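You operate a simulated robot arm through the tools that you are given. There is no shell and no other tool. Be economical: measure what you need, move in short steps, check, and stop when the job is done.

Carry out the task below with a simulated two-armed robot. There is one attempt and no reset: what you move stays moved.

## Task
Take the folded cloth from the narrow ledge and put it on the yellow card. Take the small green box and leave it on the middle wall shelf. Stack the 36 small shoe from the wide ledge on top of the 39 small shoe. Open the lower green drawer, take the red tape and put it in the inside of the lower green drawer, then shut the drawer. Fetch the green scrubber and set it on the purple tray. Open the tips drawer. Any order will do. Set down upright: green scrubber.

It is judged by the outcome, as a careful person would: the job done as asked, and still so three seconds after it is handed in. It fails if anything else is knocked over, pushed out of place, dropped, spilled or broken. Flat cloth is picked up by pressing the open fingertips on it (5 to 10 N) and closing them slowly along it; thin cloth reads only 2 to 8 mm in the jaws.

## Robot
Two 7-joint arms with two-finger grippers on one trunk, on a base that drives. Base frame: it is fixed to the floor where the robot stands at the start and does not move with it; the origin is under the middle of the robot, x ahead of it, y to its left, z up. Units: mm, degrees, N and s.
The left shoulder is at the start at [50, 191, 1092], the right one opposite. With the tool pointing down near the work surface each hand reaches from about 100 to 740 mm from the robot's upright axis, wherever it stands, measured 20 degrees to its own side. Places, roughly: folded cloth (8x7x3 cm) [700, -100, 800]; green scrubber (7x11x8 cm) [-3600, 3000, 900]; inside of the lower green drawer [6500, -1700, 500]; lower green drawer [6400, -1700, 500]; middle wall shelf [-2600, -1200, 1000]; purple tray (28x33x7 cm) [-1600, 4400, 800]; red tape (7x8x5 cm) [4700, 2000, 1200]; small green box [0, 1250, 750]; small shoe [1000, 2000, 750]; tips drawer [5400, -5200, 600]; yellow card [750, -250, 750]. Payload 2.69 kg a hand.
The tool frame of a hand sits at the grasp point between the pads (the TCP): z along the fingers, y along the line on which they close. The tips reach 20 mm beyond it. The gripper opens to 100 mm. The gripper's body begins 63 mm behind the TCP.
Orientation is told as [roll, pitch, yaw] about the base's x, y, z axes, in that order, counted from this pose: with the fingers straight down and closing along the base's y, the tool's x points along the base's -x, its y along +y and its z along -z.

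## Interface
- The arms move only by the tool jog_arm. It takes "left_deltas", "right_deltas" or both (then of equal length, played together; a hand with none holds still); each is one flat list of numbers, 6 for each row, row after row: the shift along the tool's x, y, z in units of 30 mm (1.0 is 30 mm), then the turn, a rotation vector about the tool's x, y, z in units of 8 degrees (1.0 is 8 degrees). In form: [x, y, z, ax, ay, az, x, y, z, ax, ay, az, ...]. A call has 1 to 20 rows; each row shifts and turns the commanded pose from where the row before left it, along the tool's axes as they then stand. "left_claw" and "right_claw" are, for a hand that has rows, the finger opening in mm, from 0 to 100, set as the call begins (left out, the last holds). A call with a number of a shift or a turn outside -1 to 1 is refused whole. A row lasts 0.2 s, in which the tool goes at most 50 mm and 8.6 degrees; a call with a longer step from one row to the next is refused whole, and so is a gripper value outside its range. Where a pose cannot be reached the arm comes as near as it can. A force on the tool above 40 N (or 10 N above the force at the start of the call, whichever is more), or a blocked arm, ends the call early, and 0.2 s more pass. Each finger travels about 153 mm/s and halts on what it meets, pressing with about 31 N; the grip force reading is that of the motor and also rises with nothing between the fingers. The clock runs only during rows and for 0.2 s after the last one: add rows that do not move to give the fingers time. The reply holds the time, the measured pose of the TCP, the force on the tool along the base axes, the opening and the grip force, in the units named above and with some noise, with the torque about the TCP (base axes, N m) and any sound that the robot's microphone picked up.
- Cameras (640 x 400 px; columns grow to the right, rows downward): "scene" is now at [129.9, -18.4, 1266.8]; the picture's right is [-0.20, -0.98, 0.00], its down [-0.50, 0.10, -0.86] and it looks along [0.84, -0.17, -0.51] (base axes); focal length 276 px, centre (320, 200). "left" rides on the left gripper at [70, 19, -99] in its tool frame; the picture's right is [-0.26, 0.97, 0.00], its down [-0.75, -0.20, -0.63] and it looks along [-0.61, -0.16, 0.78] (tool axes); focal length 230 px, centre (320, 200). "right" rides on the right gripper at [70, -19, -99] in its tool frame; the picture's right is [0.26, 0.97, 0.00], its down [-0.75, 0.20, -0.63] and it looks along [-0.61, 0.16, 0.78] (tool axes); focal length 230 px, centre (320, 200). There is no depth. A picture from a camera that has moved, and an enlarged one, comes with that camera's place and axes in the base frame and with its lens.
- get_image(camera): a new picture of that camera. It takes no simulated time.
- slide_trunk(by): slides the trunk up (or, below 0, down) by that many mm; the arms and the scene camera ride with it, the base frame stays. It gives what a move gives, with no picture.
- roll_base(legs): drives the robot by 1 to 6 legs, each [ahead, left, turn to the left] in mm, mm and degrees, along the robot's own axes; the way and the turn of a leg run together, so that a leg with both is an arc; at most 1500 mm and 180 degrees a leg. The arms and the cameras ride along, it lands a little off, and it stops where it bumps. It gives what a move gives.
- head_to(pan, tilt): turns the head with the scene camera to pan (to the left, within 80 degrees either way) and tilt (down, from -29 to 69), counted from straight ahead of the robot. It gives what a move gives.
- enlarge(camera, box): a new picture of the part [left, top, right, bottom] of that camera's present view, enlarged. It takes no simulated time.
- sign_off(): hands the job in; it is judged then, once.

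Go step by step. Nothing tells you exact positions but the pictures and the camera data: compare them with the known pose of the tool, close in by small moves and look again before you grip or let go. The budget is 196 turns and 176 pictures, counting those below and the enlarged ones. Unless the task says otherwise, let go and move clear before handing in.

The tools are called after "Request:" as a command line: name --argument value ..., lists and objects as JSON in quotes. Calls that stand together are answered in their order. jog_arm: Moves the arms, as the interface text tells. Its arguments: {"type":"object","properties":{"left_deltas":{"type":"array","items":{"type":"number"}},"left_claw":{"type":"number"},"right_deltas":{"type":"array","items":{"type":"number"}},"right_claw":{"type":"number"}},"required":[]} The other tools are called the same way: slide_trunk (by) slides the trunk up or down; roll_base (legs) drives the base; head_to (pan, tilt) turns the head that bears the scene camera; get_image (camera) takes a picture; enlarge (camera, box) takes an enlarged picture of a part of a camera's view; sign_off () hands the job in.

At the start:

```text
t: 0.0
left_position: [375.5, 31.6, 1049.9]
left_tool_rot: [0.0, 0.0, 0.0]
left_wrist_force: [-0.2, -0.8, -0.1]
left_ft_torque: [-0.02, 0.01, 0.03]
left_opening: 99.9
left_grip_force: 0.1
right_position: [366.7, -251.2, 983.1]
right_tool_rot: [0.0, -0.1, 0.0]
right_wrist_force: [-0.1, -0.7, 0.2]
right_ft_torque: [0.01, 0.01, -0.02]
right_opening: 99.9
right_grip_force: 0.2
trunk travel left (down, up): [-150.0, 173.0]
robot x, y, heading: [2.2, 0.9, -0.1]
head pan, tilt: [-11.6, 30.8]
```

scene: 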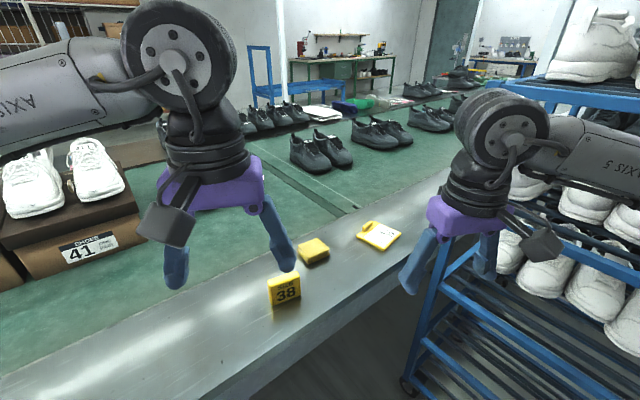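
right: 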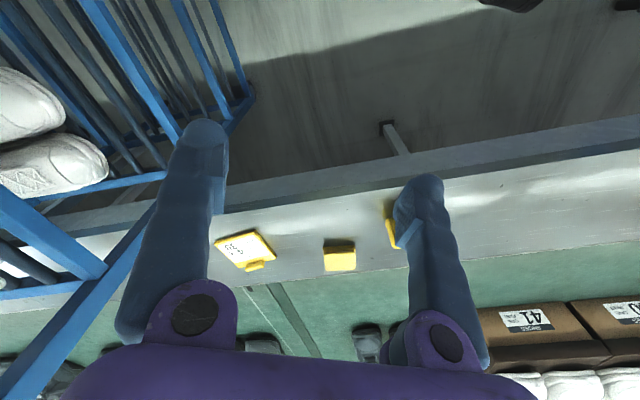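
left: 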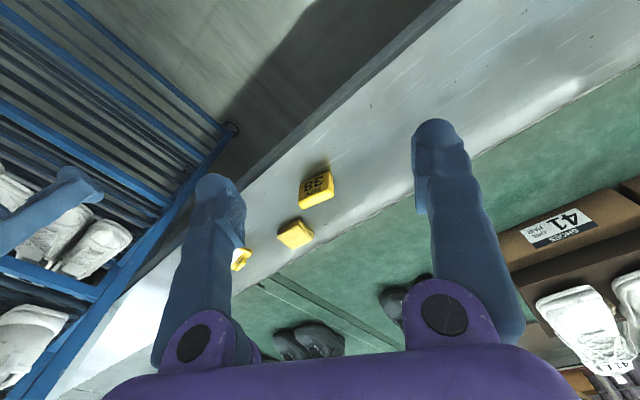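

I see a yellow folded item, a "38" sign and a yellow card on the metal ledge. I'll look closer at these first.

Request:
enlarge --camera "scene" --box '[240, 200, 440, 325]'

Request:
head_to --pan 60 --tilt 25

Request:
get_image --camera "scene"

```text
3.20 times, centred on (340, 262) of scene
camera zoom: at [129.9, -18.4, 1266.8], right [-0.2, -0.98, 0.0], down [-0.5, 0.1, -0.86], along [0.84, -0.17, -0.51], focal length 885 px, centre (256, 0)
```

zoom: 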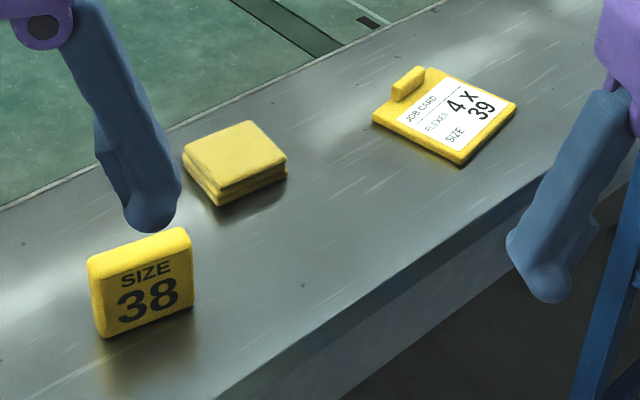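

```text
t: 1.4
left_position: [375.1, 32.2, 1047.8]
left_tool_rot: [0.0, 0.0, -0.1]
left_wrist_force: [0.5, -0.6, -0.3]
left_ft_torque: [0.07, 0.01, -0.01]
left_opening: 99.9
left_grip_force: 0.0
right_position: [367.1, -252.4, 983.0]
right_tool_rot: [0.1, 0.0, 0.0]
right_wrist_force: [0.7, 0.6, -0.4]
right_ft_torque: [0.01, -0.01, 0.05]
right_opening: 99.9
right_grip_force: 0.0
trunk travel left (down, up): [-150.0, 173.0]
robot x, y, heading: [3.5, -0.1, -0.1]
head pan, tilt: [60.0, 25.0]
```

```text
171 pictures are left
camera scene: at [87.8, 79.6, 1276.1], right [0.87, -0.5, 0.0], down [-0.21, -0.37, -0.91], along [0.45, 0.78, -0.42], focal length 276 px, centre (320, 200)
```

scene: 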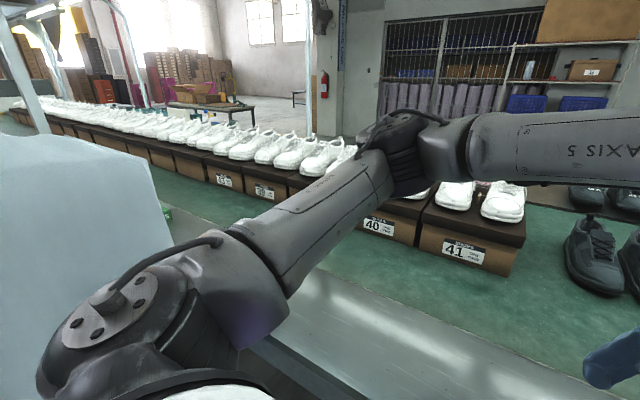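

The cloth is about [700,-115,750] and the card about [760,-335]. I'll look down to check base clearance before moving closer.

Request:
head_to --pan -20 --tilt 60

Request:
get_image --camera "scene"

Request:
head_to --pan 0 --tilt 15

Request:
get_image --camera "scene"

```text
t: 3.0
left_position: [375.0, 32.0, 1047.2]
left_tool_rot: [0.0, 0.0, 0.0]
left_wrist_force: [-0.3, 0.0, -0.5]
left_ft_torque: [0.0, 0.02, -0.01]
left_opening: 100.1
left_grip_force: 0.2
right_position: [368.3, -251.6, 981.9]
right_tool_rot: [-0.1, 0.0, 0.0]
right_wrist_force: [-0.6, -0.2, 0.3]
right_ft_torque: [0.0, 0.0, -0.01]
right_opening: 100.3
right_grip_force: 0.0
trunk travel left (down, up): [-150.0, 173.0]
robot x, y, heading: [0.4, -3.7, -0.3]
head pan, tilt: [-20.0, 60.0]
```

```text
170 pictures are left
camera scene: at [104.4, -22.9, 1226.0], right [-0.34, -0.94, 0.0], down [-0.81, 0.3, -0.5], along [0.47, -0.17, -0.87], focal length 276 px, centre (320, 200)
```

scene: 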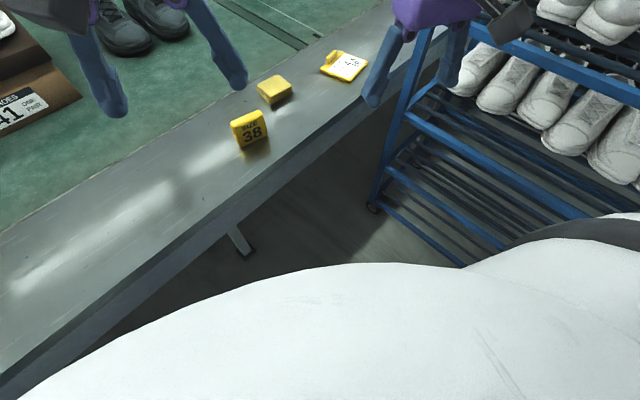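

```text
t: 4.1
left_position: [375.6, 31.8, 1048.0]
left_tool_rot: [0.0, 0.0, 0.1]
left_wrist_force: [0.4, 0.3, -0.4]
left_ft_torque: [0.01, -0.01, 0.0]
left_opening: 100.0
left_grip_force: 0.1
right_position: [366.9, -250.8, 982.4]
right_tool_rot: [0.0, 0.0, 0.0]
right_wrist_force: [-0.4, -0.2, 0.3]
right_ft_torque: [0.0, -0.01, -0.02]
right_opening: 100.0
right_grip_force: 0.1
trunk travel left (down, up): [-150.0, 173.0]
robot x, y, heading: [-1.6, 0.2, 0.2]
head pan, tilt: [0.0, 15.0]
```

```text
169 pictures are left
camera scene: at [135.1, -0.2, 1292.2], right [0.0, -1.0, 0.0], down [-0.26, 0.0, -0.97], along [0.97, 0.0, -0.26], focal length 276 px, centre (320, 200)
```

scene: 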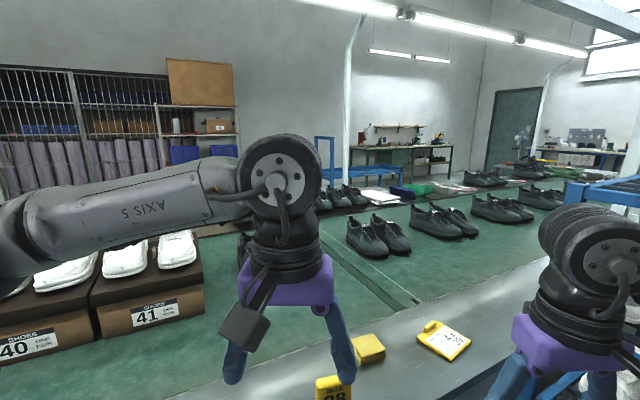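

I'll use the left hand, since the rack is close on the right. First I'll tuck the right hand in, then drive closer along the ledge.

Request:
jog_arm --right_deltas '[0.8, 0.5, 0, 0, 0, 0, 0.8, 0.5, 0, 0, 0, 0, 0.8, 0.5, 0, 0, 0, 0, 0.8, 0.3, 0, 0, 0, 0, 0.8, 0.3, 0, 0, 0, 0]'

Request:
roll_base --legs '[[110, -130, -18]]'

Request:
head_to --pan 15 --tilt 45

Request:
get_image --camera "scene"

Request:
get_image --camera "left"

```text
t: 5.3
left_position: [376.0, 31.4, 1047.8]
left_tool_rot: [0.0, 0.1, 0.1]
left_wrist_force: [0.4, 0.6, -0.5]
left_ft_torque: [-0.02, 0.01, 0.0]
left_opening: 100.1
left_grip_force: 0.0
right_position: [255.3, -184.4, 986.9]
right_tool_rot: [-0.1, 0.1, 0.0]
right_wrist_force: [0.1, -0.5, 1.1]
right_ft_torque: [0.01, 0.01, -0.05]
right_opening: 100.2
right_grip_force: 0.0
right hand out of reach, approached as far as the arm can: row 5
trunk travel left (down, up): [-150.0, 173.0]
robot x, y, heading: [0.7, -0.7, 0.1]
head pan, tilt: [0.0, 15.0]
```

```text
t: 7.1
left_position: [455.8, -231.1, 1050.0]
left_tool_rot: [0.0, 0.0, -17.7]
left_wrist_force: [0.0, 0.8, 0.3]
left_ft_torque: [0.04, -0.01, 0.04]
left_opening: 100.3
left_grip_force: 0.0
right_position: [273.4, -400.4, 986.4]
right_tool_rot: [0.0, 0.1, -17.9]
right_wrist_force: [0.5, 0.5, 0.5]
right_ft_torque: [0.02, -0.02, 0.02]
right_opening: 100.1
right_grip_force: 0.1
trunk travel left (down, up): [-150.0, 173.0]
robot x, y, heading: [86.7, -144.9, -17.9]
head pan, tilt: [0.0, 15.0]
```

```text
t: 8.0
left_position: [454.7, -231.8, 1048.6]
left_tool_rot: [0.1, 0.1, -17.8]
left_wrist_force: [-0.1, -0.4, 0.2]
left_ft_torque: [0.0, -0.01, -0.02]
left_opening: 99.9
left_grip_force: 0.0
right_position: [273.5, -400.3, 987.0]
right_tool_rot: [0.0, 0.0, -17.8]
right_wrist_force: [0.1, 0.1, 0.0]
right_ft_torque: [0.03, 0.01, -0.04]
right_opening: 100.2
right_grip_force: 0.0
trunk travel left (down, up): [-150.0, 173.0]
robot x, y, heading: [90.0, -147.7, -17.9]
head pan, tilt: [15.0, 45.0]
```

```text
168 pictures are left
camera scene: at [209.0, -162.6, 1245.5], right [-0.05, -1.0, 0.0], down [-0.71, 0.04, -0.71], along [0.71, -0.04, -0.71], focal length 276 px, centre (320, 200)
```

scene: 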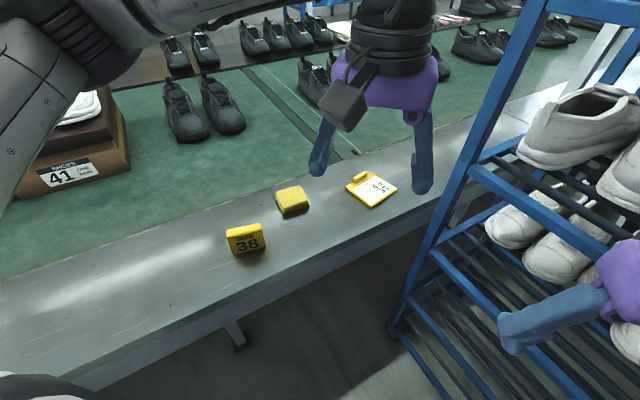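

```text
167 pictures are left
camera left: at [393.8, -193.0, 1148.2], right [0.54, 0.84, 0.0], down [0.65, -0.42, 0.63], along [0.53, -0.34, -0.78], focal length 230 px, centre (320, 200)
```

left: 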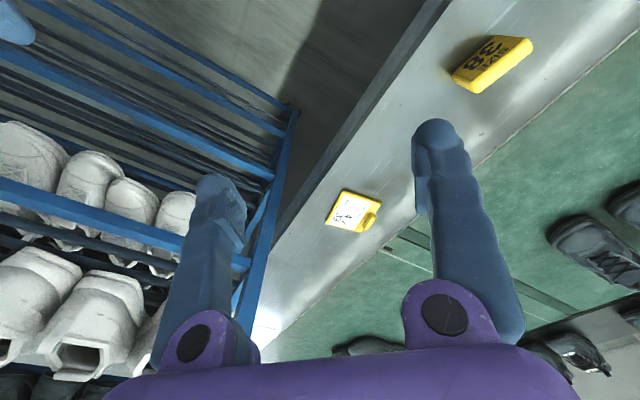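

The cloth is around [718,-119], top about 755. I'll move the left hand above it to look from close.

Request:
jog_arm --left_deltas '[-0.8, 0.86, 0.7, 0, 0, 0, -0.8, 0.86, 0.7, 0, 0, 0, -0.8, 0.86, 0.7, 0, 0, 0, -0.8, 0.86, 0.7, 0, 0, 0, -0.8, 0.86, 0.7, 0, 0, 0, -0.8, 0.86, 0.7, 0, 0, 0, -0.5, 0.86, 0.7, 0, 0, 0]'

Request:
get_image --camera "left"

Request:
enlarge --camera "scene" --box '[220, 130, 420, 255]'

```text
t: 9.6
left_position: [663.5, -109.2, 899.6]
left_tool_rot: [0.1, 0.0, -17.9]
left_wrist_force: [-0.9, -0.8, -0.4]
left_ft_torque: [-0.04, -0.03, -0.06]
left_opening: 99.8
left_grip_force: 0.1
right_position: [274.4, -399.9, 987.0]
right_tool_rot: [0.0, 0.0, -17.8]
right_wrist_force: [-0.7, -0.2, 0.3]
right_ft_torque: [0.0, 0.01, 0.02]
right_opening: 100.0
right_grip_force: 0.0
trunk travel left (down, up): [-150.0, 173.0]
robot x, y, heading: [86.6, -147.4, -17.9]
head pan, tilt: [15.0, 45.0]
```

```text
166 pictures are left
camera left: at [602.0, -70.2, 1000.2], right [0.54, 0.84, 0.0], down [0.65, -0.42, 0.63], along [0.53, -0.34, -0.78], focal length 230 px, centre (320, 200)
```

left: 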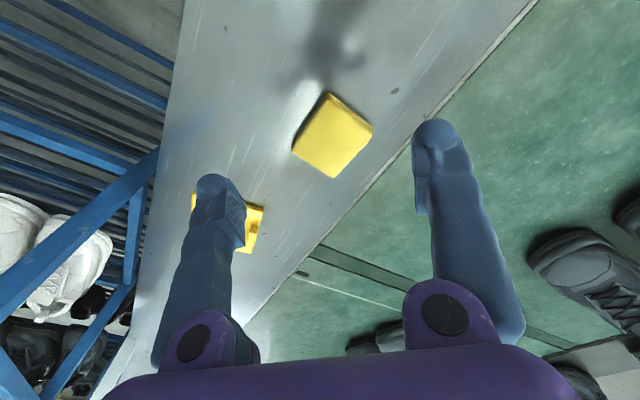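

```text
3.20 times, centred on (320, 192) of scene
camera zoom: at [209.2, -162.2, 1245.5], right [-0.05, -1.0, 0.0], down [-0.71, 0.03, -0.71], along [0.71, -0.04, -0.71], focal length 885 px, centre (320, 224)
```

zoom: 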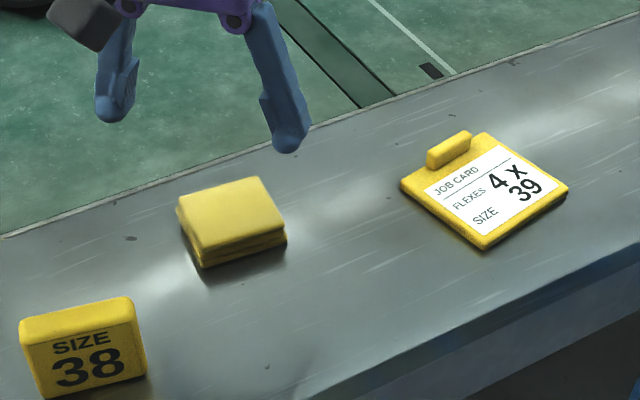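

Cloth centre is about [698,-116], with its long side along the ledge (yaw ≈ 27°). I'll centre over it, rotate, and look again.

Request:
jog_arm --left_deltas '[-0.6, 0.13, 0, 0, 0, 0, -0.57, 0, 0, 0, 0, 0, 0, 0, 0.3, 0, 0, -0.93, 0, 0, 0.3, 0, 0, -0.93, 0, 0, 0.3, 0, 0, -0.93, 0, 0, 0.3, 0, 0, -0.93, 0, 0, 0, 0, 0, -0.93, 0, 0, 0, 0, 0, -0.93]'

Request:
get_image --camera "left"

Request:
enlarge --camera "scene" --box '[220, 130, 420, 255]'

```text
t: 11.4
left_position: [695.6, -114.5, 864.2]
left_tool_rot: [-0.1, 0.0, 26.9]
left_wrist_force: [-0.1, 0.7, 0.7]
left_ft_torque: [-0.01, -0.01, -0.01]
left_opening: 100.0
left_grip_force: 0.1
right_position: [273.9, -399.3, 986.8]
right_tool_rot: [-0.1, 0.1, -17.9]
right_wrist_force: [-1.5, -1.0, -0.2]
right_ft_torque: [0.0, 0.01, -0.01]
right_opening: 100.0
right_grip_force: 0.1
trunk travel left (down, up): [-150.0, 173.0]
robot x, y, heading: [87.6, -146.4, -17.7]
head pan, tilt: [15.0, 45.0]
```

```text
164 pictures are left
camera left: at [625.1, -131.0, 964.9], right [-0.21, 0.98, 0.0], down [0.76, 0.16, 0.63], along [0.62, 0.13, -0.78], focal length 230 px, centre (320, 200)
```

left: 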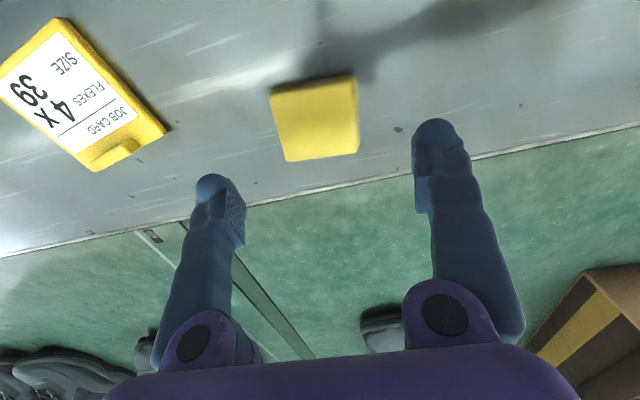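

```text
3.20 times, centred on (320, 192) of scene
camera zoom: at [209.0, -162.5, 1245.5], right [-0.05, -1.0, 0.0], down [-0.71, 0.04, -0.71], along [0.71, -0.04, -0.71], focal length 885 px, centre (320, 224)
```

zoom: 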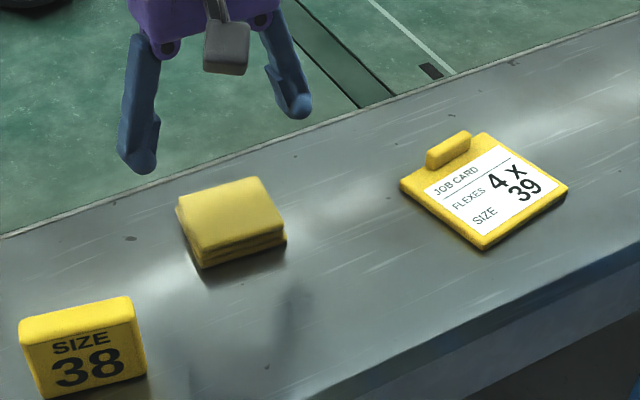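

Cloth is aligned within about 6°. I'll correct the yaw and go down, then check.

Request:
jog_arm --left_deltas '[0, -0.1, 0.5, 0, 0, 0.7, -0.1, 0, 0.7, 0, 0, 0, 0, 0, 0.7, 0, 0, 0, 0, 0, 0.5, 0, 0, 0]'

Request:
get_image --camera "left"

Request:
enlarge --camera "scene" --box '[220, 130, 420, 255]'

```text
t: 12.4
left_position: [701.7, -114.8, 792.5]
left_tool_rot: [0.0, 0.0, 21.2]
left_wrist_force: [-0.1, -0.5, -0.2]
left_ft_torque: [-0.01, 0.03, -0.01]
left_opening: 100.2
left_grip_force: 0.1
right_position: [274.1, -399.2, 986.3]
right_tool_rot: [0.1, 0.1, -17.9]
right_wrist_force: [-0.1, -0.5, 0.3]
right_ft_torque: [0.01, -0.02, 0.0]
right_opening: 100.1
right_grip_force: 0.1
trunk travel left (down, up): [-150.0, 173.0]
robot x, y, heading: [89.3, -147.2, -18.0]
head pan, tilt: [15.0, 45.0]
```

```text
162 pictures are left
camera left: at [629.2, -124.7, 893.3], right [-0.11, 0.99, 0.0], down [0.77, 0.08, 0.63], along [0.63, 0.07, -0.78], focal length 230 px, centre (320, 200)
```

left: 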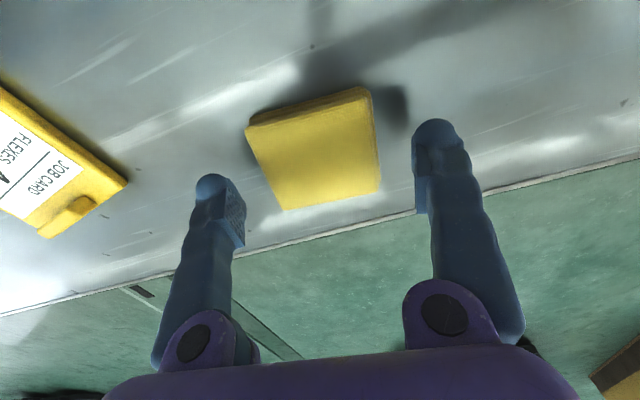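

```text
3.20 times, centred on (320, 192) of scene
camera zoom: at [209.1, -162.5, 1245.5], right [-0.05, -1.0, 0.0], down [-0.71, 0.04, -0.71], along [0.71, -0.04, -0.71], focal length 885 px, centre (320, 224)
```

zoom: 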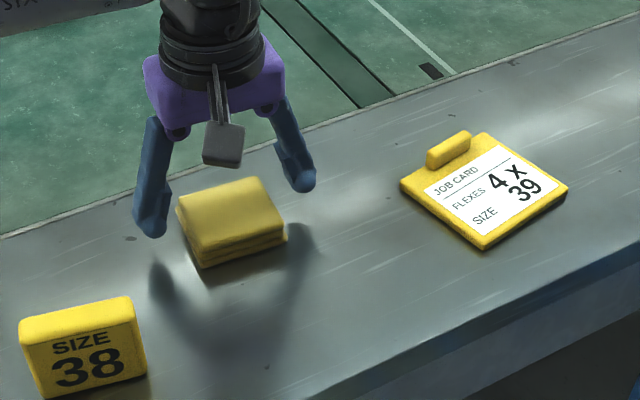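

Cloth sits between the fingers. I'll descend in small steps feeling for the ledge.

Request:
jog_arm --left_deltas '[0.15, -0.05, 0.4, 0, 0, 0, 0, 0, 0.3, 0, 0, 0, 0, 0, 0, 0, 0, 0]'

Request:
get_image --camera "left"

Request:
enlarge --camera "scene" --box '[220, 130, 420, 255]'

```text
t: 13.2
left_position: [696.6, -119.9, 771.5]
left_tool_rot: [-0.1, 0.0, 21.2]
left_wrist_force: [0.0, 0.1, -0.4]
left_ft_torque: [-0.01, 0.0, -0.03]
left_opening: 100.2
left_grip_force: 0.0
right_position: [274.7, -399.9, 986.2]
right_tool_rot: [0.1, 0.1, -17.8]
right_wrist_force: [-0.7, -0.9, -0.4]
right_ft_torque: [-0.02, 0.04, -0.03]
right_opening: 99.9
right_grip_force: 0.0
trunk travel left (down, up): [-150.0, 173.0]
robot x, y, heading: [88.1, -148.2, -17.9]
head pan, tilt: [15.0, 45.0]
```

```text
160 pictures are left
camera left: at [623.9, -128.0, 872.8], right [-0.11, 0.99, 0.0], down [0.77, 0.08, 0.63], along [0.63, 0.07, -0.78], focal length 230 px, centre (320, 200)
```

left: 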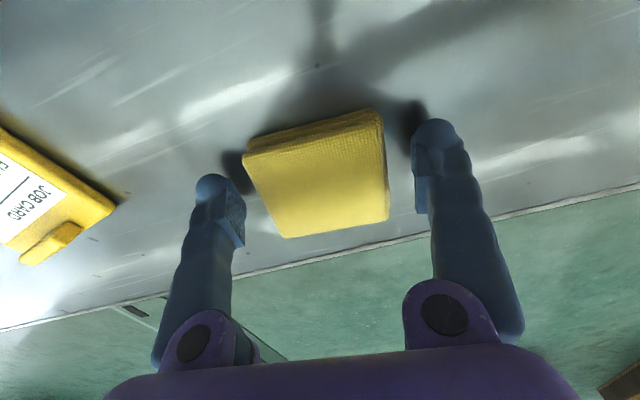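

```text
3.20 times, centred on (320, 192) of scene
camera zoom: at [209.0, -162.5, 1245.5], right [-0.05, -1.0, 0.0], down [-0.71, 0.04, -0.71], along [0.71, -0.04, -0.71], focal length 885 px, centre (320, 224)
```

zoom: 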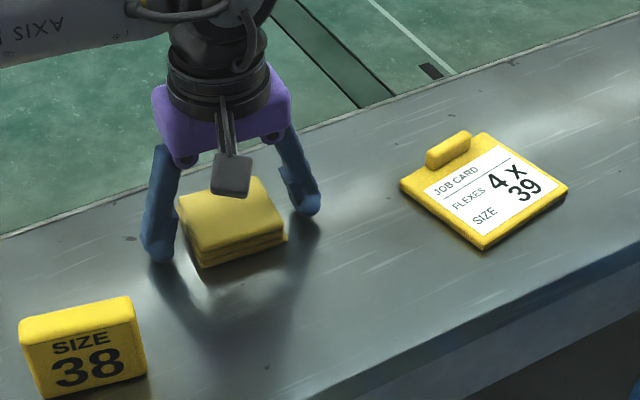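

Still a gap to the ledge; I'll go down in fine steps.

Request:
jog_arm --left_deltas '[0, 0, 0.15, 0, 0, 0, 0, 0, 0.1, 0, 0, 0, 0, 0, 0.1, 0, 0, 0, 0, 0, 0, 0, 0, 0]'

Request:
enlarge --camera "scene" --box '[245, 165, 345, 228]'

```text
t: 14.2
left_position: [696.1, -120.3, 766.0]
left_tool_rot: [-0.3, -0.3, 21.1]
left_wrist_force: [2.6, 3.7, 30.5]
left_ft_torque: [1.58, 0.62, -0.18]
left_opening: 100.1
left_grip_force: 0.0
right_position: [272.3, -399.9, 987.6]
right_tool_rot: [0.0, -0.2, -17.9]
right_wrist_force: [0.3, 0.0, -0.9]
right_ft_torque: [-0.01, -0.02, 0.04]
right_opening: 99.9
right_grip_force: 0.1
trunk travel left (down, up): [-150.0, 173.0]
robot x, y, heading: [89.6, -146.7, -18.3]
head pan, tilt: [15.0, 45.0]
```

```text
6.35 times, centred on (295, 196) of scene
camera zoom: at [206.5, -162.6, 1246.2], right [-0.05, -1.0, 0.0], down [-0.7, 0.04, -0.71], along [0.71, -0.04, -0.71], focal length 1755 px, centre (479, 222)
```

zoom: 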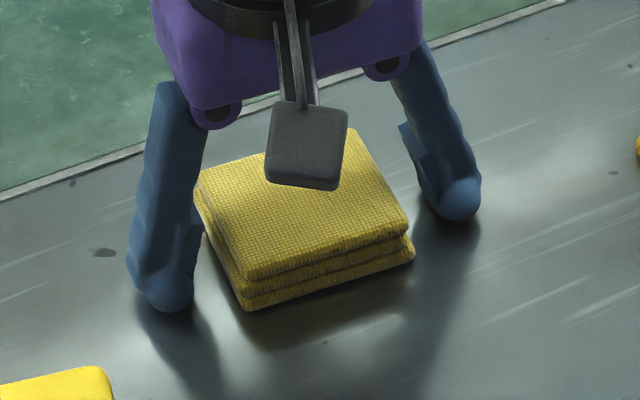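

The ledge is at z≈746. Raise slightly and close on the cloth.

Request:
jog_arm --left_deltas '[0, 0, -0.27, 0, 0, 0, 0, 0, 0, 0, 0, 0, 0, 0, 0, 0, 0, 0]'

Request:
jog_arm --left_deltas '[0, 0, 0, 0, 0, 0, 0, 0, 0, 0, 0, 0, 0, 0, 0, 0, 0, 0, 0, 0, 0, 0, 0, 0]' --left_claw 52

Request:
enlarge --camera "scene" --box '[245, 165, 345, 228]'

```text
t: 15.0
left_position: [695.2, -120.2, 769.0]
left_tool_rot: [0.2, 0.1, 21.2]
left_wrist_force: [0.1, 0.2, 0.6]
left_ft_torque: [0.0, 0.0, -0.01]
left_opening: 99.8
left_grip_force: 0.0
right_position: [274.3, -400.2, 986.1]
right_tool_rot: [0.0, 0.0, -17.9]
right_wrist_force: [-1.1, 0.8, 0.4]
right_ft_torque: [0.0, 0.01, 0.02]
right_opening: 100.0
right_grip_force: 0.1
trunk travel left (down, up): [-150.0, 173.0]
robot x, y, heading: [88.0, -146.7, -17.5]
head pan, tilt: [15.0, 45.0]
```

```text
t: 16.0
left_position: [696.9, -119.6, 769.0]
left_tool_rot: [0.0, 0.0, 21.2]
left_wrist_force: [0.5, 0.1, -0.5]
left_ft_torque: [0.02, 0.01, 0.03]
left_opening: 71.2
left_grip_force: 31.1
right_position: [274.4, -400.0, 986.5]
right_tool_rot: [0.1, 0.0, -17.9]
right_wrist_force: [-0.1, 0.5, 1.0]
right_ft_torque: [0.0, 0.0, -0.01]
right_opening: 99.8
right_grip_force: 0.1
trunk travel left (down, up): [-150.0, 173.0]
robot x, y, heading: [86.6, -147.3, -17.9]
head pan, tilt: [15.0, 45.0]
```

```text
6.35 times, centred on (295, 196) of scene
camera zoom: at [209.0, -162.5, 1245.5], right [-0.05, -1.0, 0.0], down [-0.71, 0.04, -0.71], along [0.71, -0.04, -0.71], focal length 1755 px, centre (479, 222)
```

zoom: 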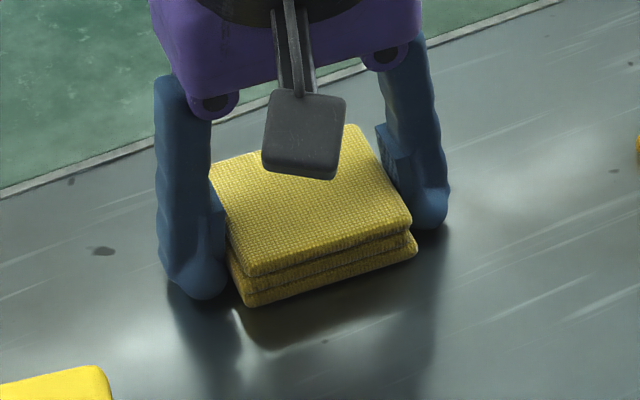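

Gripped at 71 mm. Lift and carry above the yellow card, turning to match its edges.

Request:
jog_arm --left_deltas '[0, 0, -0.6, 0, 0, 0, 0, 0, -0.7, 0, 0, 0, 0, 0, -0.7, 0, 0, 0, 0.254, -0.994, 0, 0, 0, 0, 0.254, -0.994, 0, 0, 0, 0, 0.254, -0.994, 0, 0, 0, 0, 0.254, -0.994, 0, 0, 0, 0, 0.254, -0.994, 0, 0, 0, 0, 0.254, -0.994, 0, 0, 0, 0, 0.254, -0.994, 0, 0, 0, 0, 0, 0, 0, 0, 0, -1, 0, 0, 0, 0, 0, -1, 0, 0, 0, 0, 0, 0]'

Request:
get_image --camera "left"

Request:
enlarge --camera "scene" --box '[270, 130, 470, 255]'

```text
t: 18.8
left_position: [713.2, -326.0, 828.9]
left_tool_rot: [0.0, 0.0, 37.3]
left_wrist_force: [0.5, -0.2, -0.8]
left_ft_torque: [0.04, 0.0, -0.02]
left_opening: 71.3
left_grip_force: 31.0
left hand out of reach, approached as far as the arm can: row 10
right_position: [274.3, -400.3, 985.3]
right_tool_rot: [0.0, 0.0, -17.9]
right_wrist_force: [0.0, 0.7, 0.2]
right_ft_torque: [-0.03, 0.02, -0.02]
right_opening: 100.0
right_grip_force: 0.1
trunk travel left (down, up): [-150.0, 173.0]
robot x, y, heading: [85.1, -144.8, -17.9]
head pan, tilt: [15.0, 45.0]
```

```text
156 pictures are left
camera left: at [646.4, -354.6, 929.2], right [-0.38, 0.92, 0.0], down [0.72, 0.3, 0.63], along [0.58, 0.24, -0.78], focal length 230 px, centre (320, 200)
```

left: 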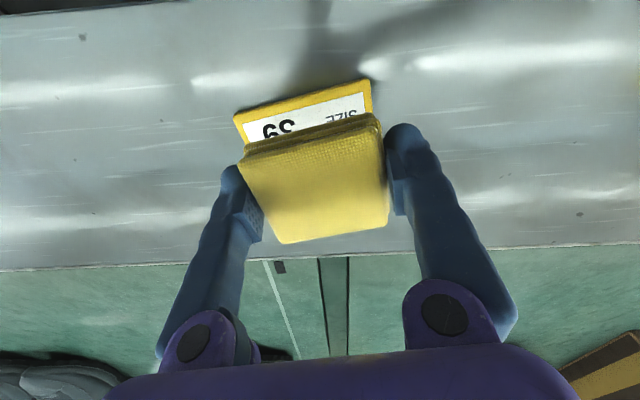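

```text
3.20 times, centred on (370, 192) of scene
camera zoom: at [209.0, -162.6, 1245.5], right [-0.05, -1.0, 0.0], down [-0.71, 0.04, -0.71], along [0.71, -0.04, -0.71], focal length 885 px, centre (160, 224)
```

zoom: 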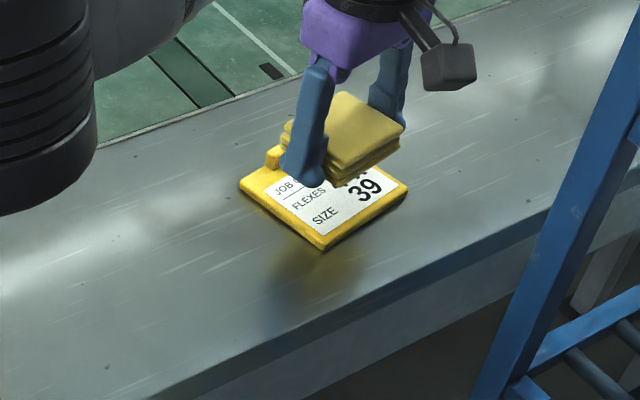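

Nearly over the card; I'll shift slightly and lower most of the way.

Request:
jog_arm --left_deltas '[-0.13, -0.27, 0, 0, 0, 0, 0, 0, 0.5, 0, 0, 0, 0, 0, 0.5, 0, 0, 0, 0, 0, 0.3, 0, 0, 0, 0, 0, 0, 0, 0, 0]'

Request:
get_image --camera "left"

Request:
enlarge --camera "scene" --box '[320, 150, 440, 225]'

```text
t: 20.0
left_position: [710.1, -323.5, 790.1]
left_tool_rot: [0.0, -0.1, 37.2]
left_wrist_force: [-1.0, -0.3, -0.1]
left_ft_torque: [0.01, -0.01, 0.0]
left_opening: 71.3
left_grip_force: 31.4
left hand out of reach, approached as far as the arm can: row 1, 4
right_position: [273.2, -400.6, 986.1]
right_tool_rot: [0.0, 0.1, -18.0]
right_wrist_force: [-0.4, 0.5, 0.0]
right_ft_torque: [-0.04, 0.0, -0.01]
right_opening: 100.1
right_grip_force: 0.1
trunk travel left (down, up): [-150.0, 173.0]
robot x, y, heading: [87.4, -148.9, -17.8]
head pan, tilt: [15.0, 45.0]
```

```text
154 pictures are left
camera left: at [643.7, -351.6, 889.5], right [-0.38, 0.93, 0.0], down [0.72, 0.29, 0.63], along [0.58, 0.24, -0.78], focal length 230 px, centre (320, 200)
```

left: 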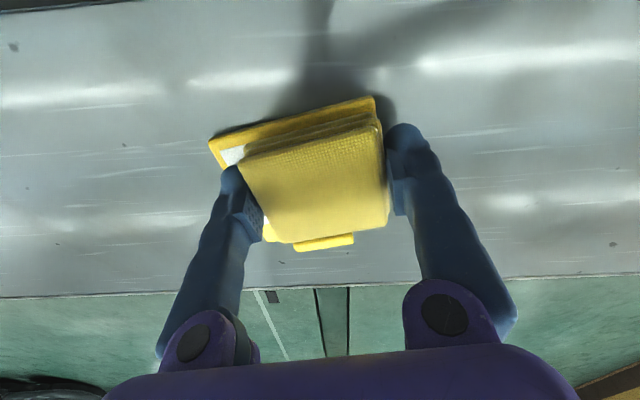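

```text
5.33 times, centred on (380, 188) of scene
camera zoom: at [209.0, -162.5, 1245.5], right [-0.05, -1.0, 0.0], down [-0.71, 0.04, -0.71], along [0.71, -0.04, -0.71], focal length 1474 px, centre (0, 267)
```

zoom: 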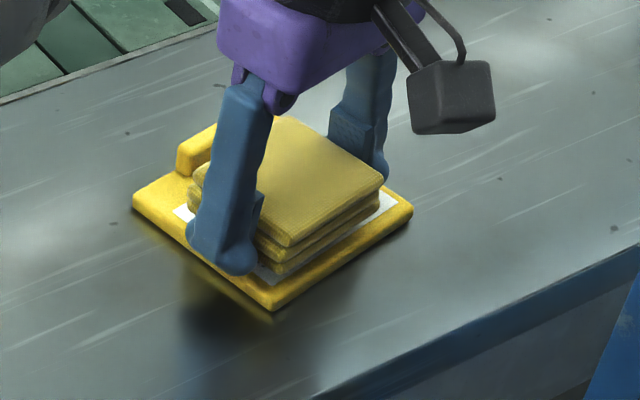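

The arm is at its reach limit and the cloth is a bit toward one end of the card. I'll nudge the base ~14 mm along the card.

Request:
roll_base --legs '[[11, -9, 0]]'

Request:
get_image --camera "left"

```text
t: 20.8
left_position: [719.5, -335.7, 788.9]
left_tool_rot: [0.0, 0.0, 37.2]
left_wrist_force: [0.3, 0.2, -0.2]
left_ft_torque: [0.03, 0.02, -0.03]
left_opening: 71.2
left_grip_force: 30.4
right_position: [280.9, -411.8, 985.9]
right_tool_rot: [-0.1, 0.1, -17.9]
right_wrist_force: [0.1, 1.1, -1.0]
right_ft_torque: [0.02, 0.04, -0.01]
right_opening: 99.9
right_grip_force: 0.0
trunk travel left (down, up): [-150.0, 173.0]
robot x, y, heading: [96.1, -156.1, -17.9]
head pan, tilt: [15.0, 45.0]
```

```text
152 pictures are left
camera left: at [651.7, -363.9, 889.4], right [-0.38, 0.93, 0.0], down [0.72, 0.29, 0.63], along [0.58, 0.24, -0.78], focal length 230 px, centre (320, 200)
```

left: 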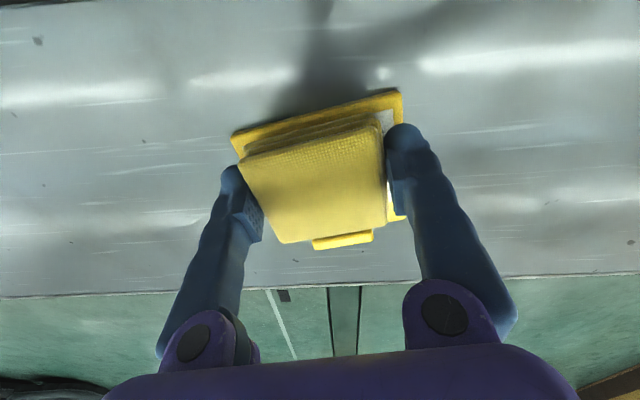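

Centred well. Lower gently until contact.

Request:
jog_arm --left_deltas '[0, 0, 0.15, 0, 0, 0, 0, 0, 0.1, 0, 0, 0, 0, 0, 0, 0, 0, 0]'

Request:
enlarge --camera "scene" --box '[320, 150, 440, 225]'

```text
t: 21.6
left_position: [719.6, -334.9, 782.5]
left_tool_rot: [-0.1, -0.1, 37.2]
left_wrist_force: [0.0, 0.5, 0.8]
left_ft_torque: [0.01, 0.03, -0.01]
left_opening: 71.3
left_grip_force: 30.3
right_position: [282.4, -412.6, 986.5]
right_tool_rot: [0.0, 0.1, -17.9]
right_wrist_force: [0.3, -0.1, -0.1]
right_ft_torque: [0.04, -0.01, -0.01]
right_opening: 99.9
right_grip_force: 0.1
trunk travel left (down, up): [-150.0, 173.0]
robot x, y, heading: [98.8, -157.2, -18.1]
head pan, tilt: [15.0, 45.0]
```

```text
5.33 times, centred on (380, 188) of scene
camera zoom: at [216.6, -174.5, 1245.5], right [-0.05, -1.0, 0.0], down [-0.71, 0.04, -0.71], along [0.71, -0.04, -0.71], focal length 1474 px, centre (0, 267)
```

zoom: 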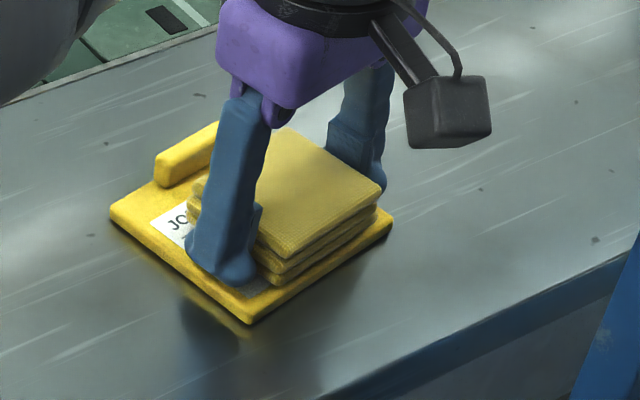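

Request:
jog_arm --left_deltas '[0, 0, 0.1, 0, 0, 0, 0, 0, 0, 0, 0, 0]'

Request:
jog_arm --left_deltas '[0, 0, 0.1, 0, 0, 0, 0, 0, 0, 0, 0, 0]'

```text
t: 22.2
left_position: [718.9, -335.8, 779.1]
left_tool_rot: [0.0, -0.1, 37.2]
left_wrist_force: [0.1, 0.8, -0.5]
left_ft_torque: [0.01, -0.02, 0.0]
left_opening: 71.1
left_grip_force: 31.4
right_position: [281.6, -411.6, 985.3]
right_tool_rot: [0.0, 0.2, -17.9]
right_wrist_force: [0.2, 0.6, -0.9]
right_ft_torque: [0.0, 0.02, 0.0]
right_opening: 100.0
right_grip_force: 0.1
trunk travel left (down, up): [-150.0, 173.0]
robot x, y, heading: [94.4, -158.6, -18.2]
head pan, tilt: [15.0, 45.0]
```

```text
t: 22.8
left_position: [717.4, -333.4, 780.3]
left_tool_rot: [-0.3, -0.1, 37.1]
left_wrist_force: [2.3, -3.7, 19.3]
left_ft_torque: [0.11, 0.18, -0.05]
left_opening: 71.2
left_grip_force: 30.9
right_position: [280.4, -411.9, 986.3]
right_tool_rot: [0.0, 0.0, -17.9]
right_wrist_force: [0.3, -0.6, 0.1]
right_ft_torque: [0.0, 0.0, -0.01]
right_opening: 99.7
right_grip_force: 0.0
trunk travel left (down, up): [-150.0, 173.0]
robot x, y, heading: [95.8, -158.2, -17.9]
head pan, tilt: [15.0, 45.0]
```

Contact made (19 N). Relieve slightly, release, then lift clear.

Request:
jog_arm --left_deltas '[0, 0, -0.07, 0, 0, 0, 0, 0, 0, 0, 0, 0]'

Request:
jog_arm --left_deltas '[0, 0, 0, 0, 0, 0, 0, 0, 0, 0, 0, 0]' --left_claw 88

Request:
jog_arm --left_deltas '[0, 0, -0.5, 0, 0, 0, 0, 0, -1, 0, 0, 0, 0, 0, -1, 0, 0, 0, 0.3, 0, -1, 0, 0, 0, 0.5, 0, -1, 0, 0, 0, 0.5, 0, -1, 0, 0, 0, 0.5, 0, -1, 0, 0, 0]'

Request:
enlarge --camera "scene" --box '[240, 130, 440, 255]'

```text
t: 23.4
left_position: [716.6, -333.5, 778.4]
left_tool_rot: [0.0, 0.0, 37.2]
left_wrist_force: [2.1, -3.7, 13.4]
left_ft_torque: [-0.04, -0.07, -0.12]
left_opening: 70.9
left_grip_force: 30.9
right_position: [280.3, -412.5, 986.2]
right_tool_rot: [0.0, 0.0, -17.9]
right_wrist_force: [0.4, 0.5, -0.7]
right_ft_torque: [0.01, -0.01, -0.03]
right_opening: 99.8
right_grip_force: 0.0
trunk travel left (down, up): [-150.0, 173.0]
robot x, y, heading: [94.2, -156.4, -17.9]
head pan, tilt: [15.0, 45.0]
```

```text
t: 24.0
left_position: [717.3, -333.7, 778.6]
left_tool_rot: [0.0, 0.0, 37.2]
left_wrist_force: [-1.2, -0.2, 3.1]
left_ft_torque: [-0.03, -0.01, 0.0]
left_opening: 88.2
left_grip_force: 0.1
right_position: [280.8, -411.5, 986.2]
right_tool_rot: [0.0, -0.1, -18.0]
right_wrist_force: [-0.2, 0.6, -0.1]
right_ft_torque: [0.02, 0.01, 0.0]
right_opening: 99.9
right_grip_force: 0.1
trunk travel left (down, up): [-150.0, 173.0]
robot x, y, heading: [94.9, -160.6, -17.9]
head pan, tilt: [15.0, 45.0]
```

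```text
t: 25.6
left_position: [677.3, -368.5, 974.5]
left_tool_rot: [0.0, -0.1, 37.2]
left_wrist_force: [0.7, -1.1, 0.3]
left_ft_torque: [-0.01, -0.03, 0.02]
left_opening: 88.2
left_grip_force: 0.1
right_position: [280.8, -412.7, 987.0]
right_tool_rot: [0.0, -0.1, -17.9]
right_wrist_force: [-0.2, -0.2, 0.1]
right_ft_torque: [0.03, -0.03, -0.02]
right_opening: 100.1
right_grip_force: 0.0
trunk travel left (down, up): [-150.0, 173.0]
robot x, y, heading: [96.8, -157.0, -17.7]
head pan, tilt: [15.0, 45.0]
```

```text
3.20 times, centred on (340, 192) of scene
camera zoom: at [216.1, -174.6, 1245.5], right [-0.05, -1.0, 0.0], down [-0.71, 0.04, -0.71], along [0.71, -0.04, -0.71], focal length 885 px, centre (256, 224)
```

zoom: 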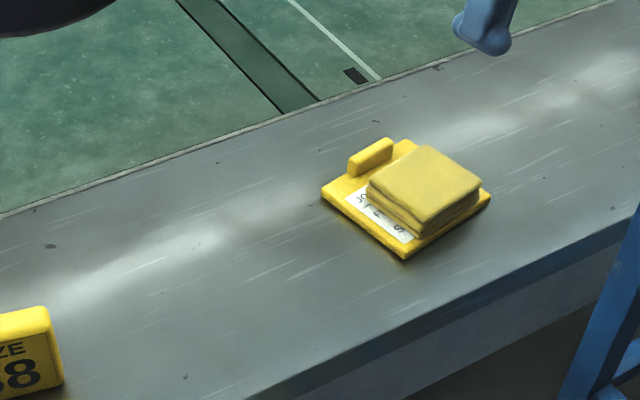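

Cloth is on the card. I'll tuck the left arm back and look around to plan the drive.

Request:
jog_arm --left_deltas '[0.2, 0.93, -0.1, 0, 0, 0, 0.2, 0.93, -0.1, 0, 0, 0, 0.2, 0.93, -0.1, 0, 0, 0, 0.2, 0.93, -0.1, 0, 0, 0, 0.2, 0.93, -0.1, 0, 0, 0, 0.2, 0.93, -0.1, 0, 0, 0, 0.2, 0.93, -0.1, 0, 0, 0, 0.2, 0.93, 0, 0, 0, 0, 0.2, 0.93, 0, 0, 0, 0, 0.2, 0.93, 0, 0, 0, 0, 0.2, 0.93, 0, 0, 0, 0, 0.2, 0.93, 0, 0, 0, 0, 0, 0, 0, 0, 0, 0.98, 0, 0, 0, 0, 0, 0.98, 0, 0, 0, 0, 0, 0.98, 0, 0, 0, 0, 0, 0.98, 0, 0, 0, 0, 0, 0.98, 0, 0, 0, 0, 0, 0.98, 0, 0, 0, 0, 0, 0.98]' --left_claw 100

Request:
head_to --pan 75 --tilt 30

Request:
get_image --camera "scene"

Request:
head_to --pan 45 --tilt 20

Request:
get_image --camera "scene"

```text
t: 29.6
left_position: [414.9, -145.2, 993.2]
left_tool_rot: [0.1, 0.0, -17.7]
left_wrist_force: [-0.7, -0.4, -0.4]
left_ft_torque: [-0.01, 0.04, 0.07]
left_opening: 99.9
left_grip_force: 0.1
right_position: [282.5, -412.1, 987.2]
right_tool_rot: [0.0, 0.2, -17.9]
right_wrist_force: [0.0, -0.6, -0.1]
right_ft_torque: [0.01, 0.0, 0.01]
right_opening: 100.0
right_grip_force: 0.1
trunk travel left (down, up): [-150.0, 173.0]
robot x, y, heading: [94.3, -158.4, -17.9]
head pan, tilt: [15.0, 45.0]
```

```text
t: 30.9
left_position: [414.8, -145.8, 993.9]
left_tool_rot: [0.0, 0.0, -17.7]
left_wrist_force: [-0.4, 0.2, 1.2]
left_ft_torque: [0.0, -0.02, 0.03]
left_opening: 100.0
left_grip_force: 0.1
right_position: [282.5, -412.0, 986.3]
right_tool_rot: [0.0, 0.0, -17.8]
right_wrist_force: [-0.6, -0.3, -0.8]
right_ft_torque: [-0.02, 0.04, 0.01]
right_opening: 100.0
right_grip_force: 0.1
trunk travel left (down, up): [-150.0, 173.0]
robot x, y, heading: [93.6, -156.8, -18.0]
head pan, tilt: [75.0, 30.0]
```

```text
149 pictures are left
camera scene: at [184.5, -94.5, 1268.1], right [0.84, -0.54, 0.0], down [-0.27, -0.42, -0.87], along [0.47, 0.73, -0.5], focal length 276 px, centre (320, 200)
```

scene: 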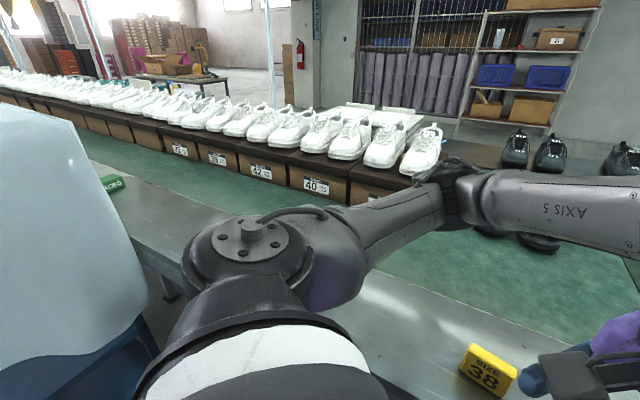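

```text
t: 31.9
left_position: [416.4, -145.5, 995.5]
left_tool_rot: [0.0, 0.1, -17.6]
left_wrist_force: [-0.4, 0.3, 0.1]
left_ft_torque: [0.02, 0.01, -0.02]
left_opening: 100.3
left_grip_force: 0.0
right_position: [280.4, -410.9, 987.0]
right_tool_rot: [0.0, 0.1, -18.0]
right_wrist_force: [-0.6, -0.5, -0.4]
right_ft_torque: [0.03, 0.04, -0.03]
right_opening: 100.0
right_grip_force: 0.1
trunk travel left (down, up): [-150.0, 173.0]
robot x, y, heading: [96.4, -158.2, -17.8]
head pan, tilt: [45.0, 20.0]
```

```text
148 pictures are left
camera scene: at [218.2, -127.8, 1284.1], right [0.46, -0.89, 0.0], down [-0.3, -0.16, -0.94], along [0.84, 0.43, -0.34], focal length 276 px, centre (320, 200)
```

scene: 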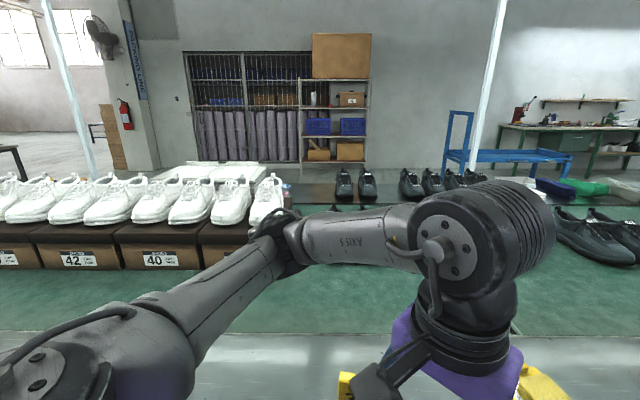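

There's a bin-like object near (0,800) beside the ledge, before the green box. I'll turn left in place to view the way.

Request:
roll_base --legs '[[-120, 0, 0], [0, 0, 110]]'

Request:
head_to --pan 0 --tilt 20

Request:
get_image --camera "scene"

Request:
head_to --pan 65 --tilt 20

Request:
get_image --camera "scene"

```text
t: 37.6
left_position: [-132.5, 178.7, 994.2]
left_tool_rot: [-0.1, 0.0, 90.9]
left_wrist_force: [0.0, -0.5, 0.1]
left_ft_torque: [-0.04, 0.0, 0.02]
left_opening: 100.0
left_grip_force: 0.1
right_position: [162.2, 136.6, 985.8]
right_tool_rot: [0.0, 0.1, 90.8]
right_wrist_force: [0.2, 0.3, 0.8]
right_ft_torque: [0.01, 0.0, 0.0]
right_opening: 99.7
right_grip_force: 0.1
trunk travel left (down, up): [-150.0, 173.0]
robot x, y, heading: [-16.0, -123.8, 90.9]
head pan, tilt: [45.0, 20.0]
```

```text
t: 38.8
left_position: [-133.0, 178.6, 994.9]
left_tool_rot: [0.0, 0.1, 91.0]
left_wrist_force: [-1.2, 0.0, 0.0]
left_ft_torque: [-0.02, 0.02, 0.02]
left_opening: 99.9
left_grip_force: 0.1
right_position: [162.7, 137.1, 987.3]
right_tool_rot: [0.0, 0.1, 90.8]
right_wrist_force: [-0.7, -0.1, -0.6]
right_ft_torque: [0.02, 0.02, -0.02]
right_opening: 100.1
right_grip_force: 0.1
trunk travel left (down, up): [-150.0, 173.0]
robot x, y, heading: [-17.0, -121.3, 90.9]
head pan, tilt: [0.0, 20.0]
```

```text
147 pictures are left
camera scene: at [-18.8, 11.8, 1284.2], right [1.0, 0.01, 0.0], down [0.0, -0.34, -0.94], along [-0.01, 0.94, -0.34], focal length 276 px, centre (320, 200)
```

scene: 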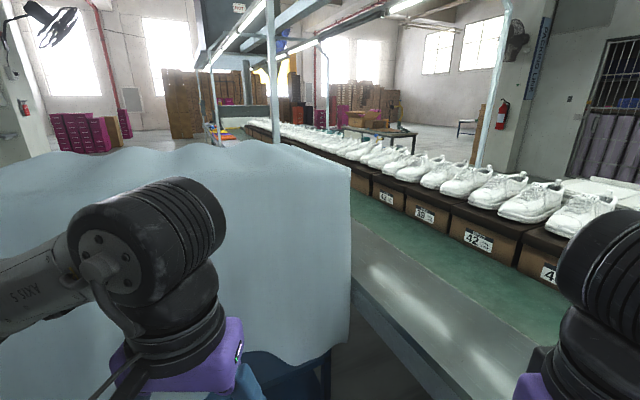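

```text
t: 40.1
left_position: [-133.4, 177.6, 993.7]
left_tool_rot: [0.0, 0.0, 91.0]
left_wrist_force: [-0.1, 0.2, 0.2]
left_ft_torque: [0.01, 0.05, -0.03]
left_opening: 100.0
left_grip_force: 0.1
right_position: [163.0, 136.7, 986.9]
right_tool_rot: [0.0, 0.2, 90.8]
right_wrist_force: [0.3, 0.2, 0.0]
right_ft_torque: [-0.02, -0.02, -0.01]
right_opening: 99.9
right_grip_force: 0.0
trunk travel left (down, up): [-150.0, 173.0]
robot x, y, heading: [-20.0, -121.2, 90.6]
head pan, tilt: [65.0, 20.0]
```

```text
146 pictures are left
camera scene: at [-102.4, -43.1, 1284.1], right [0.41, 0.91, 0.0], down [0.31, -0.14, -0.94], along [-0.86, 0.39, -0.34], focal length 276 px, centre (320, 200)
```

scene: 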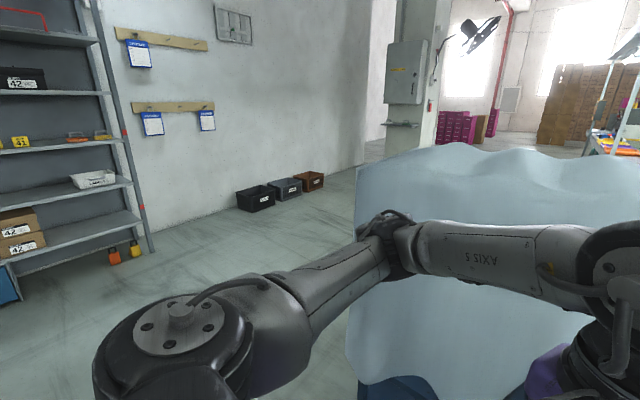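

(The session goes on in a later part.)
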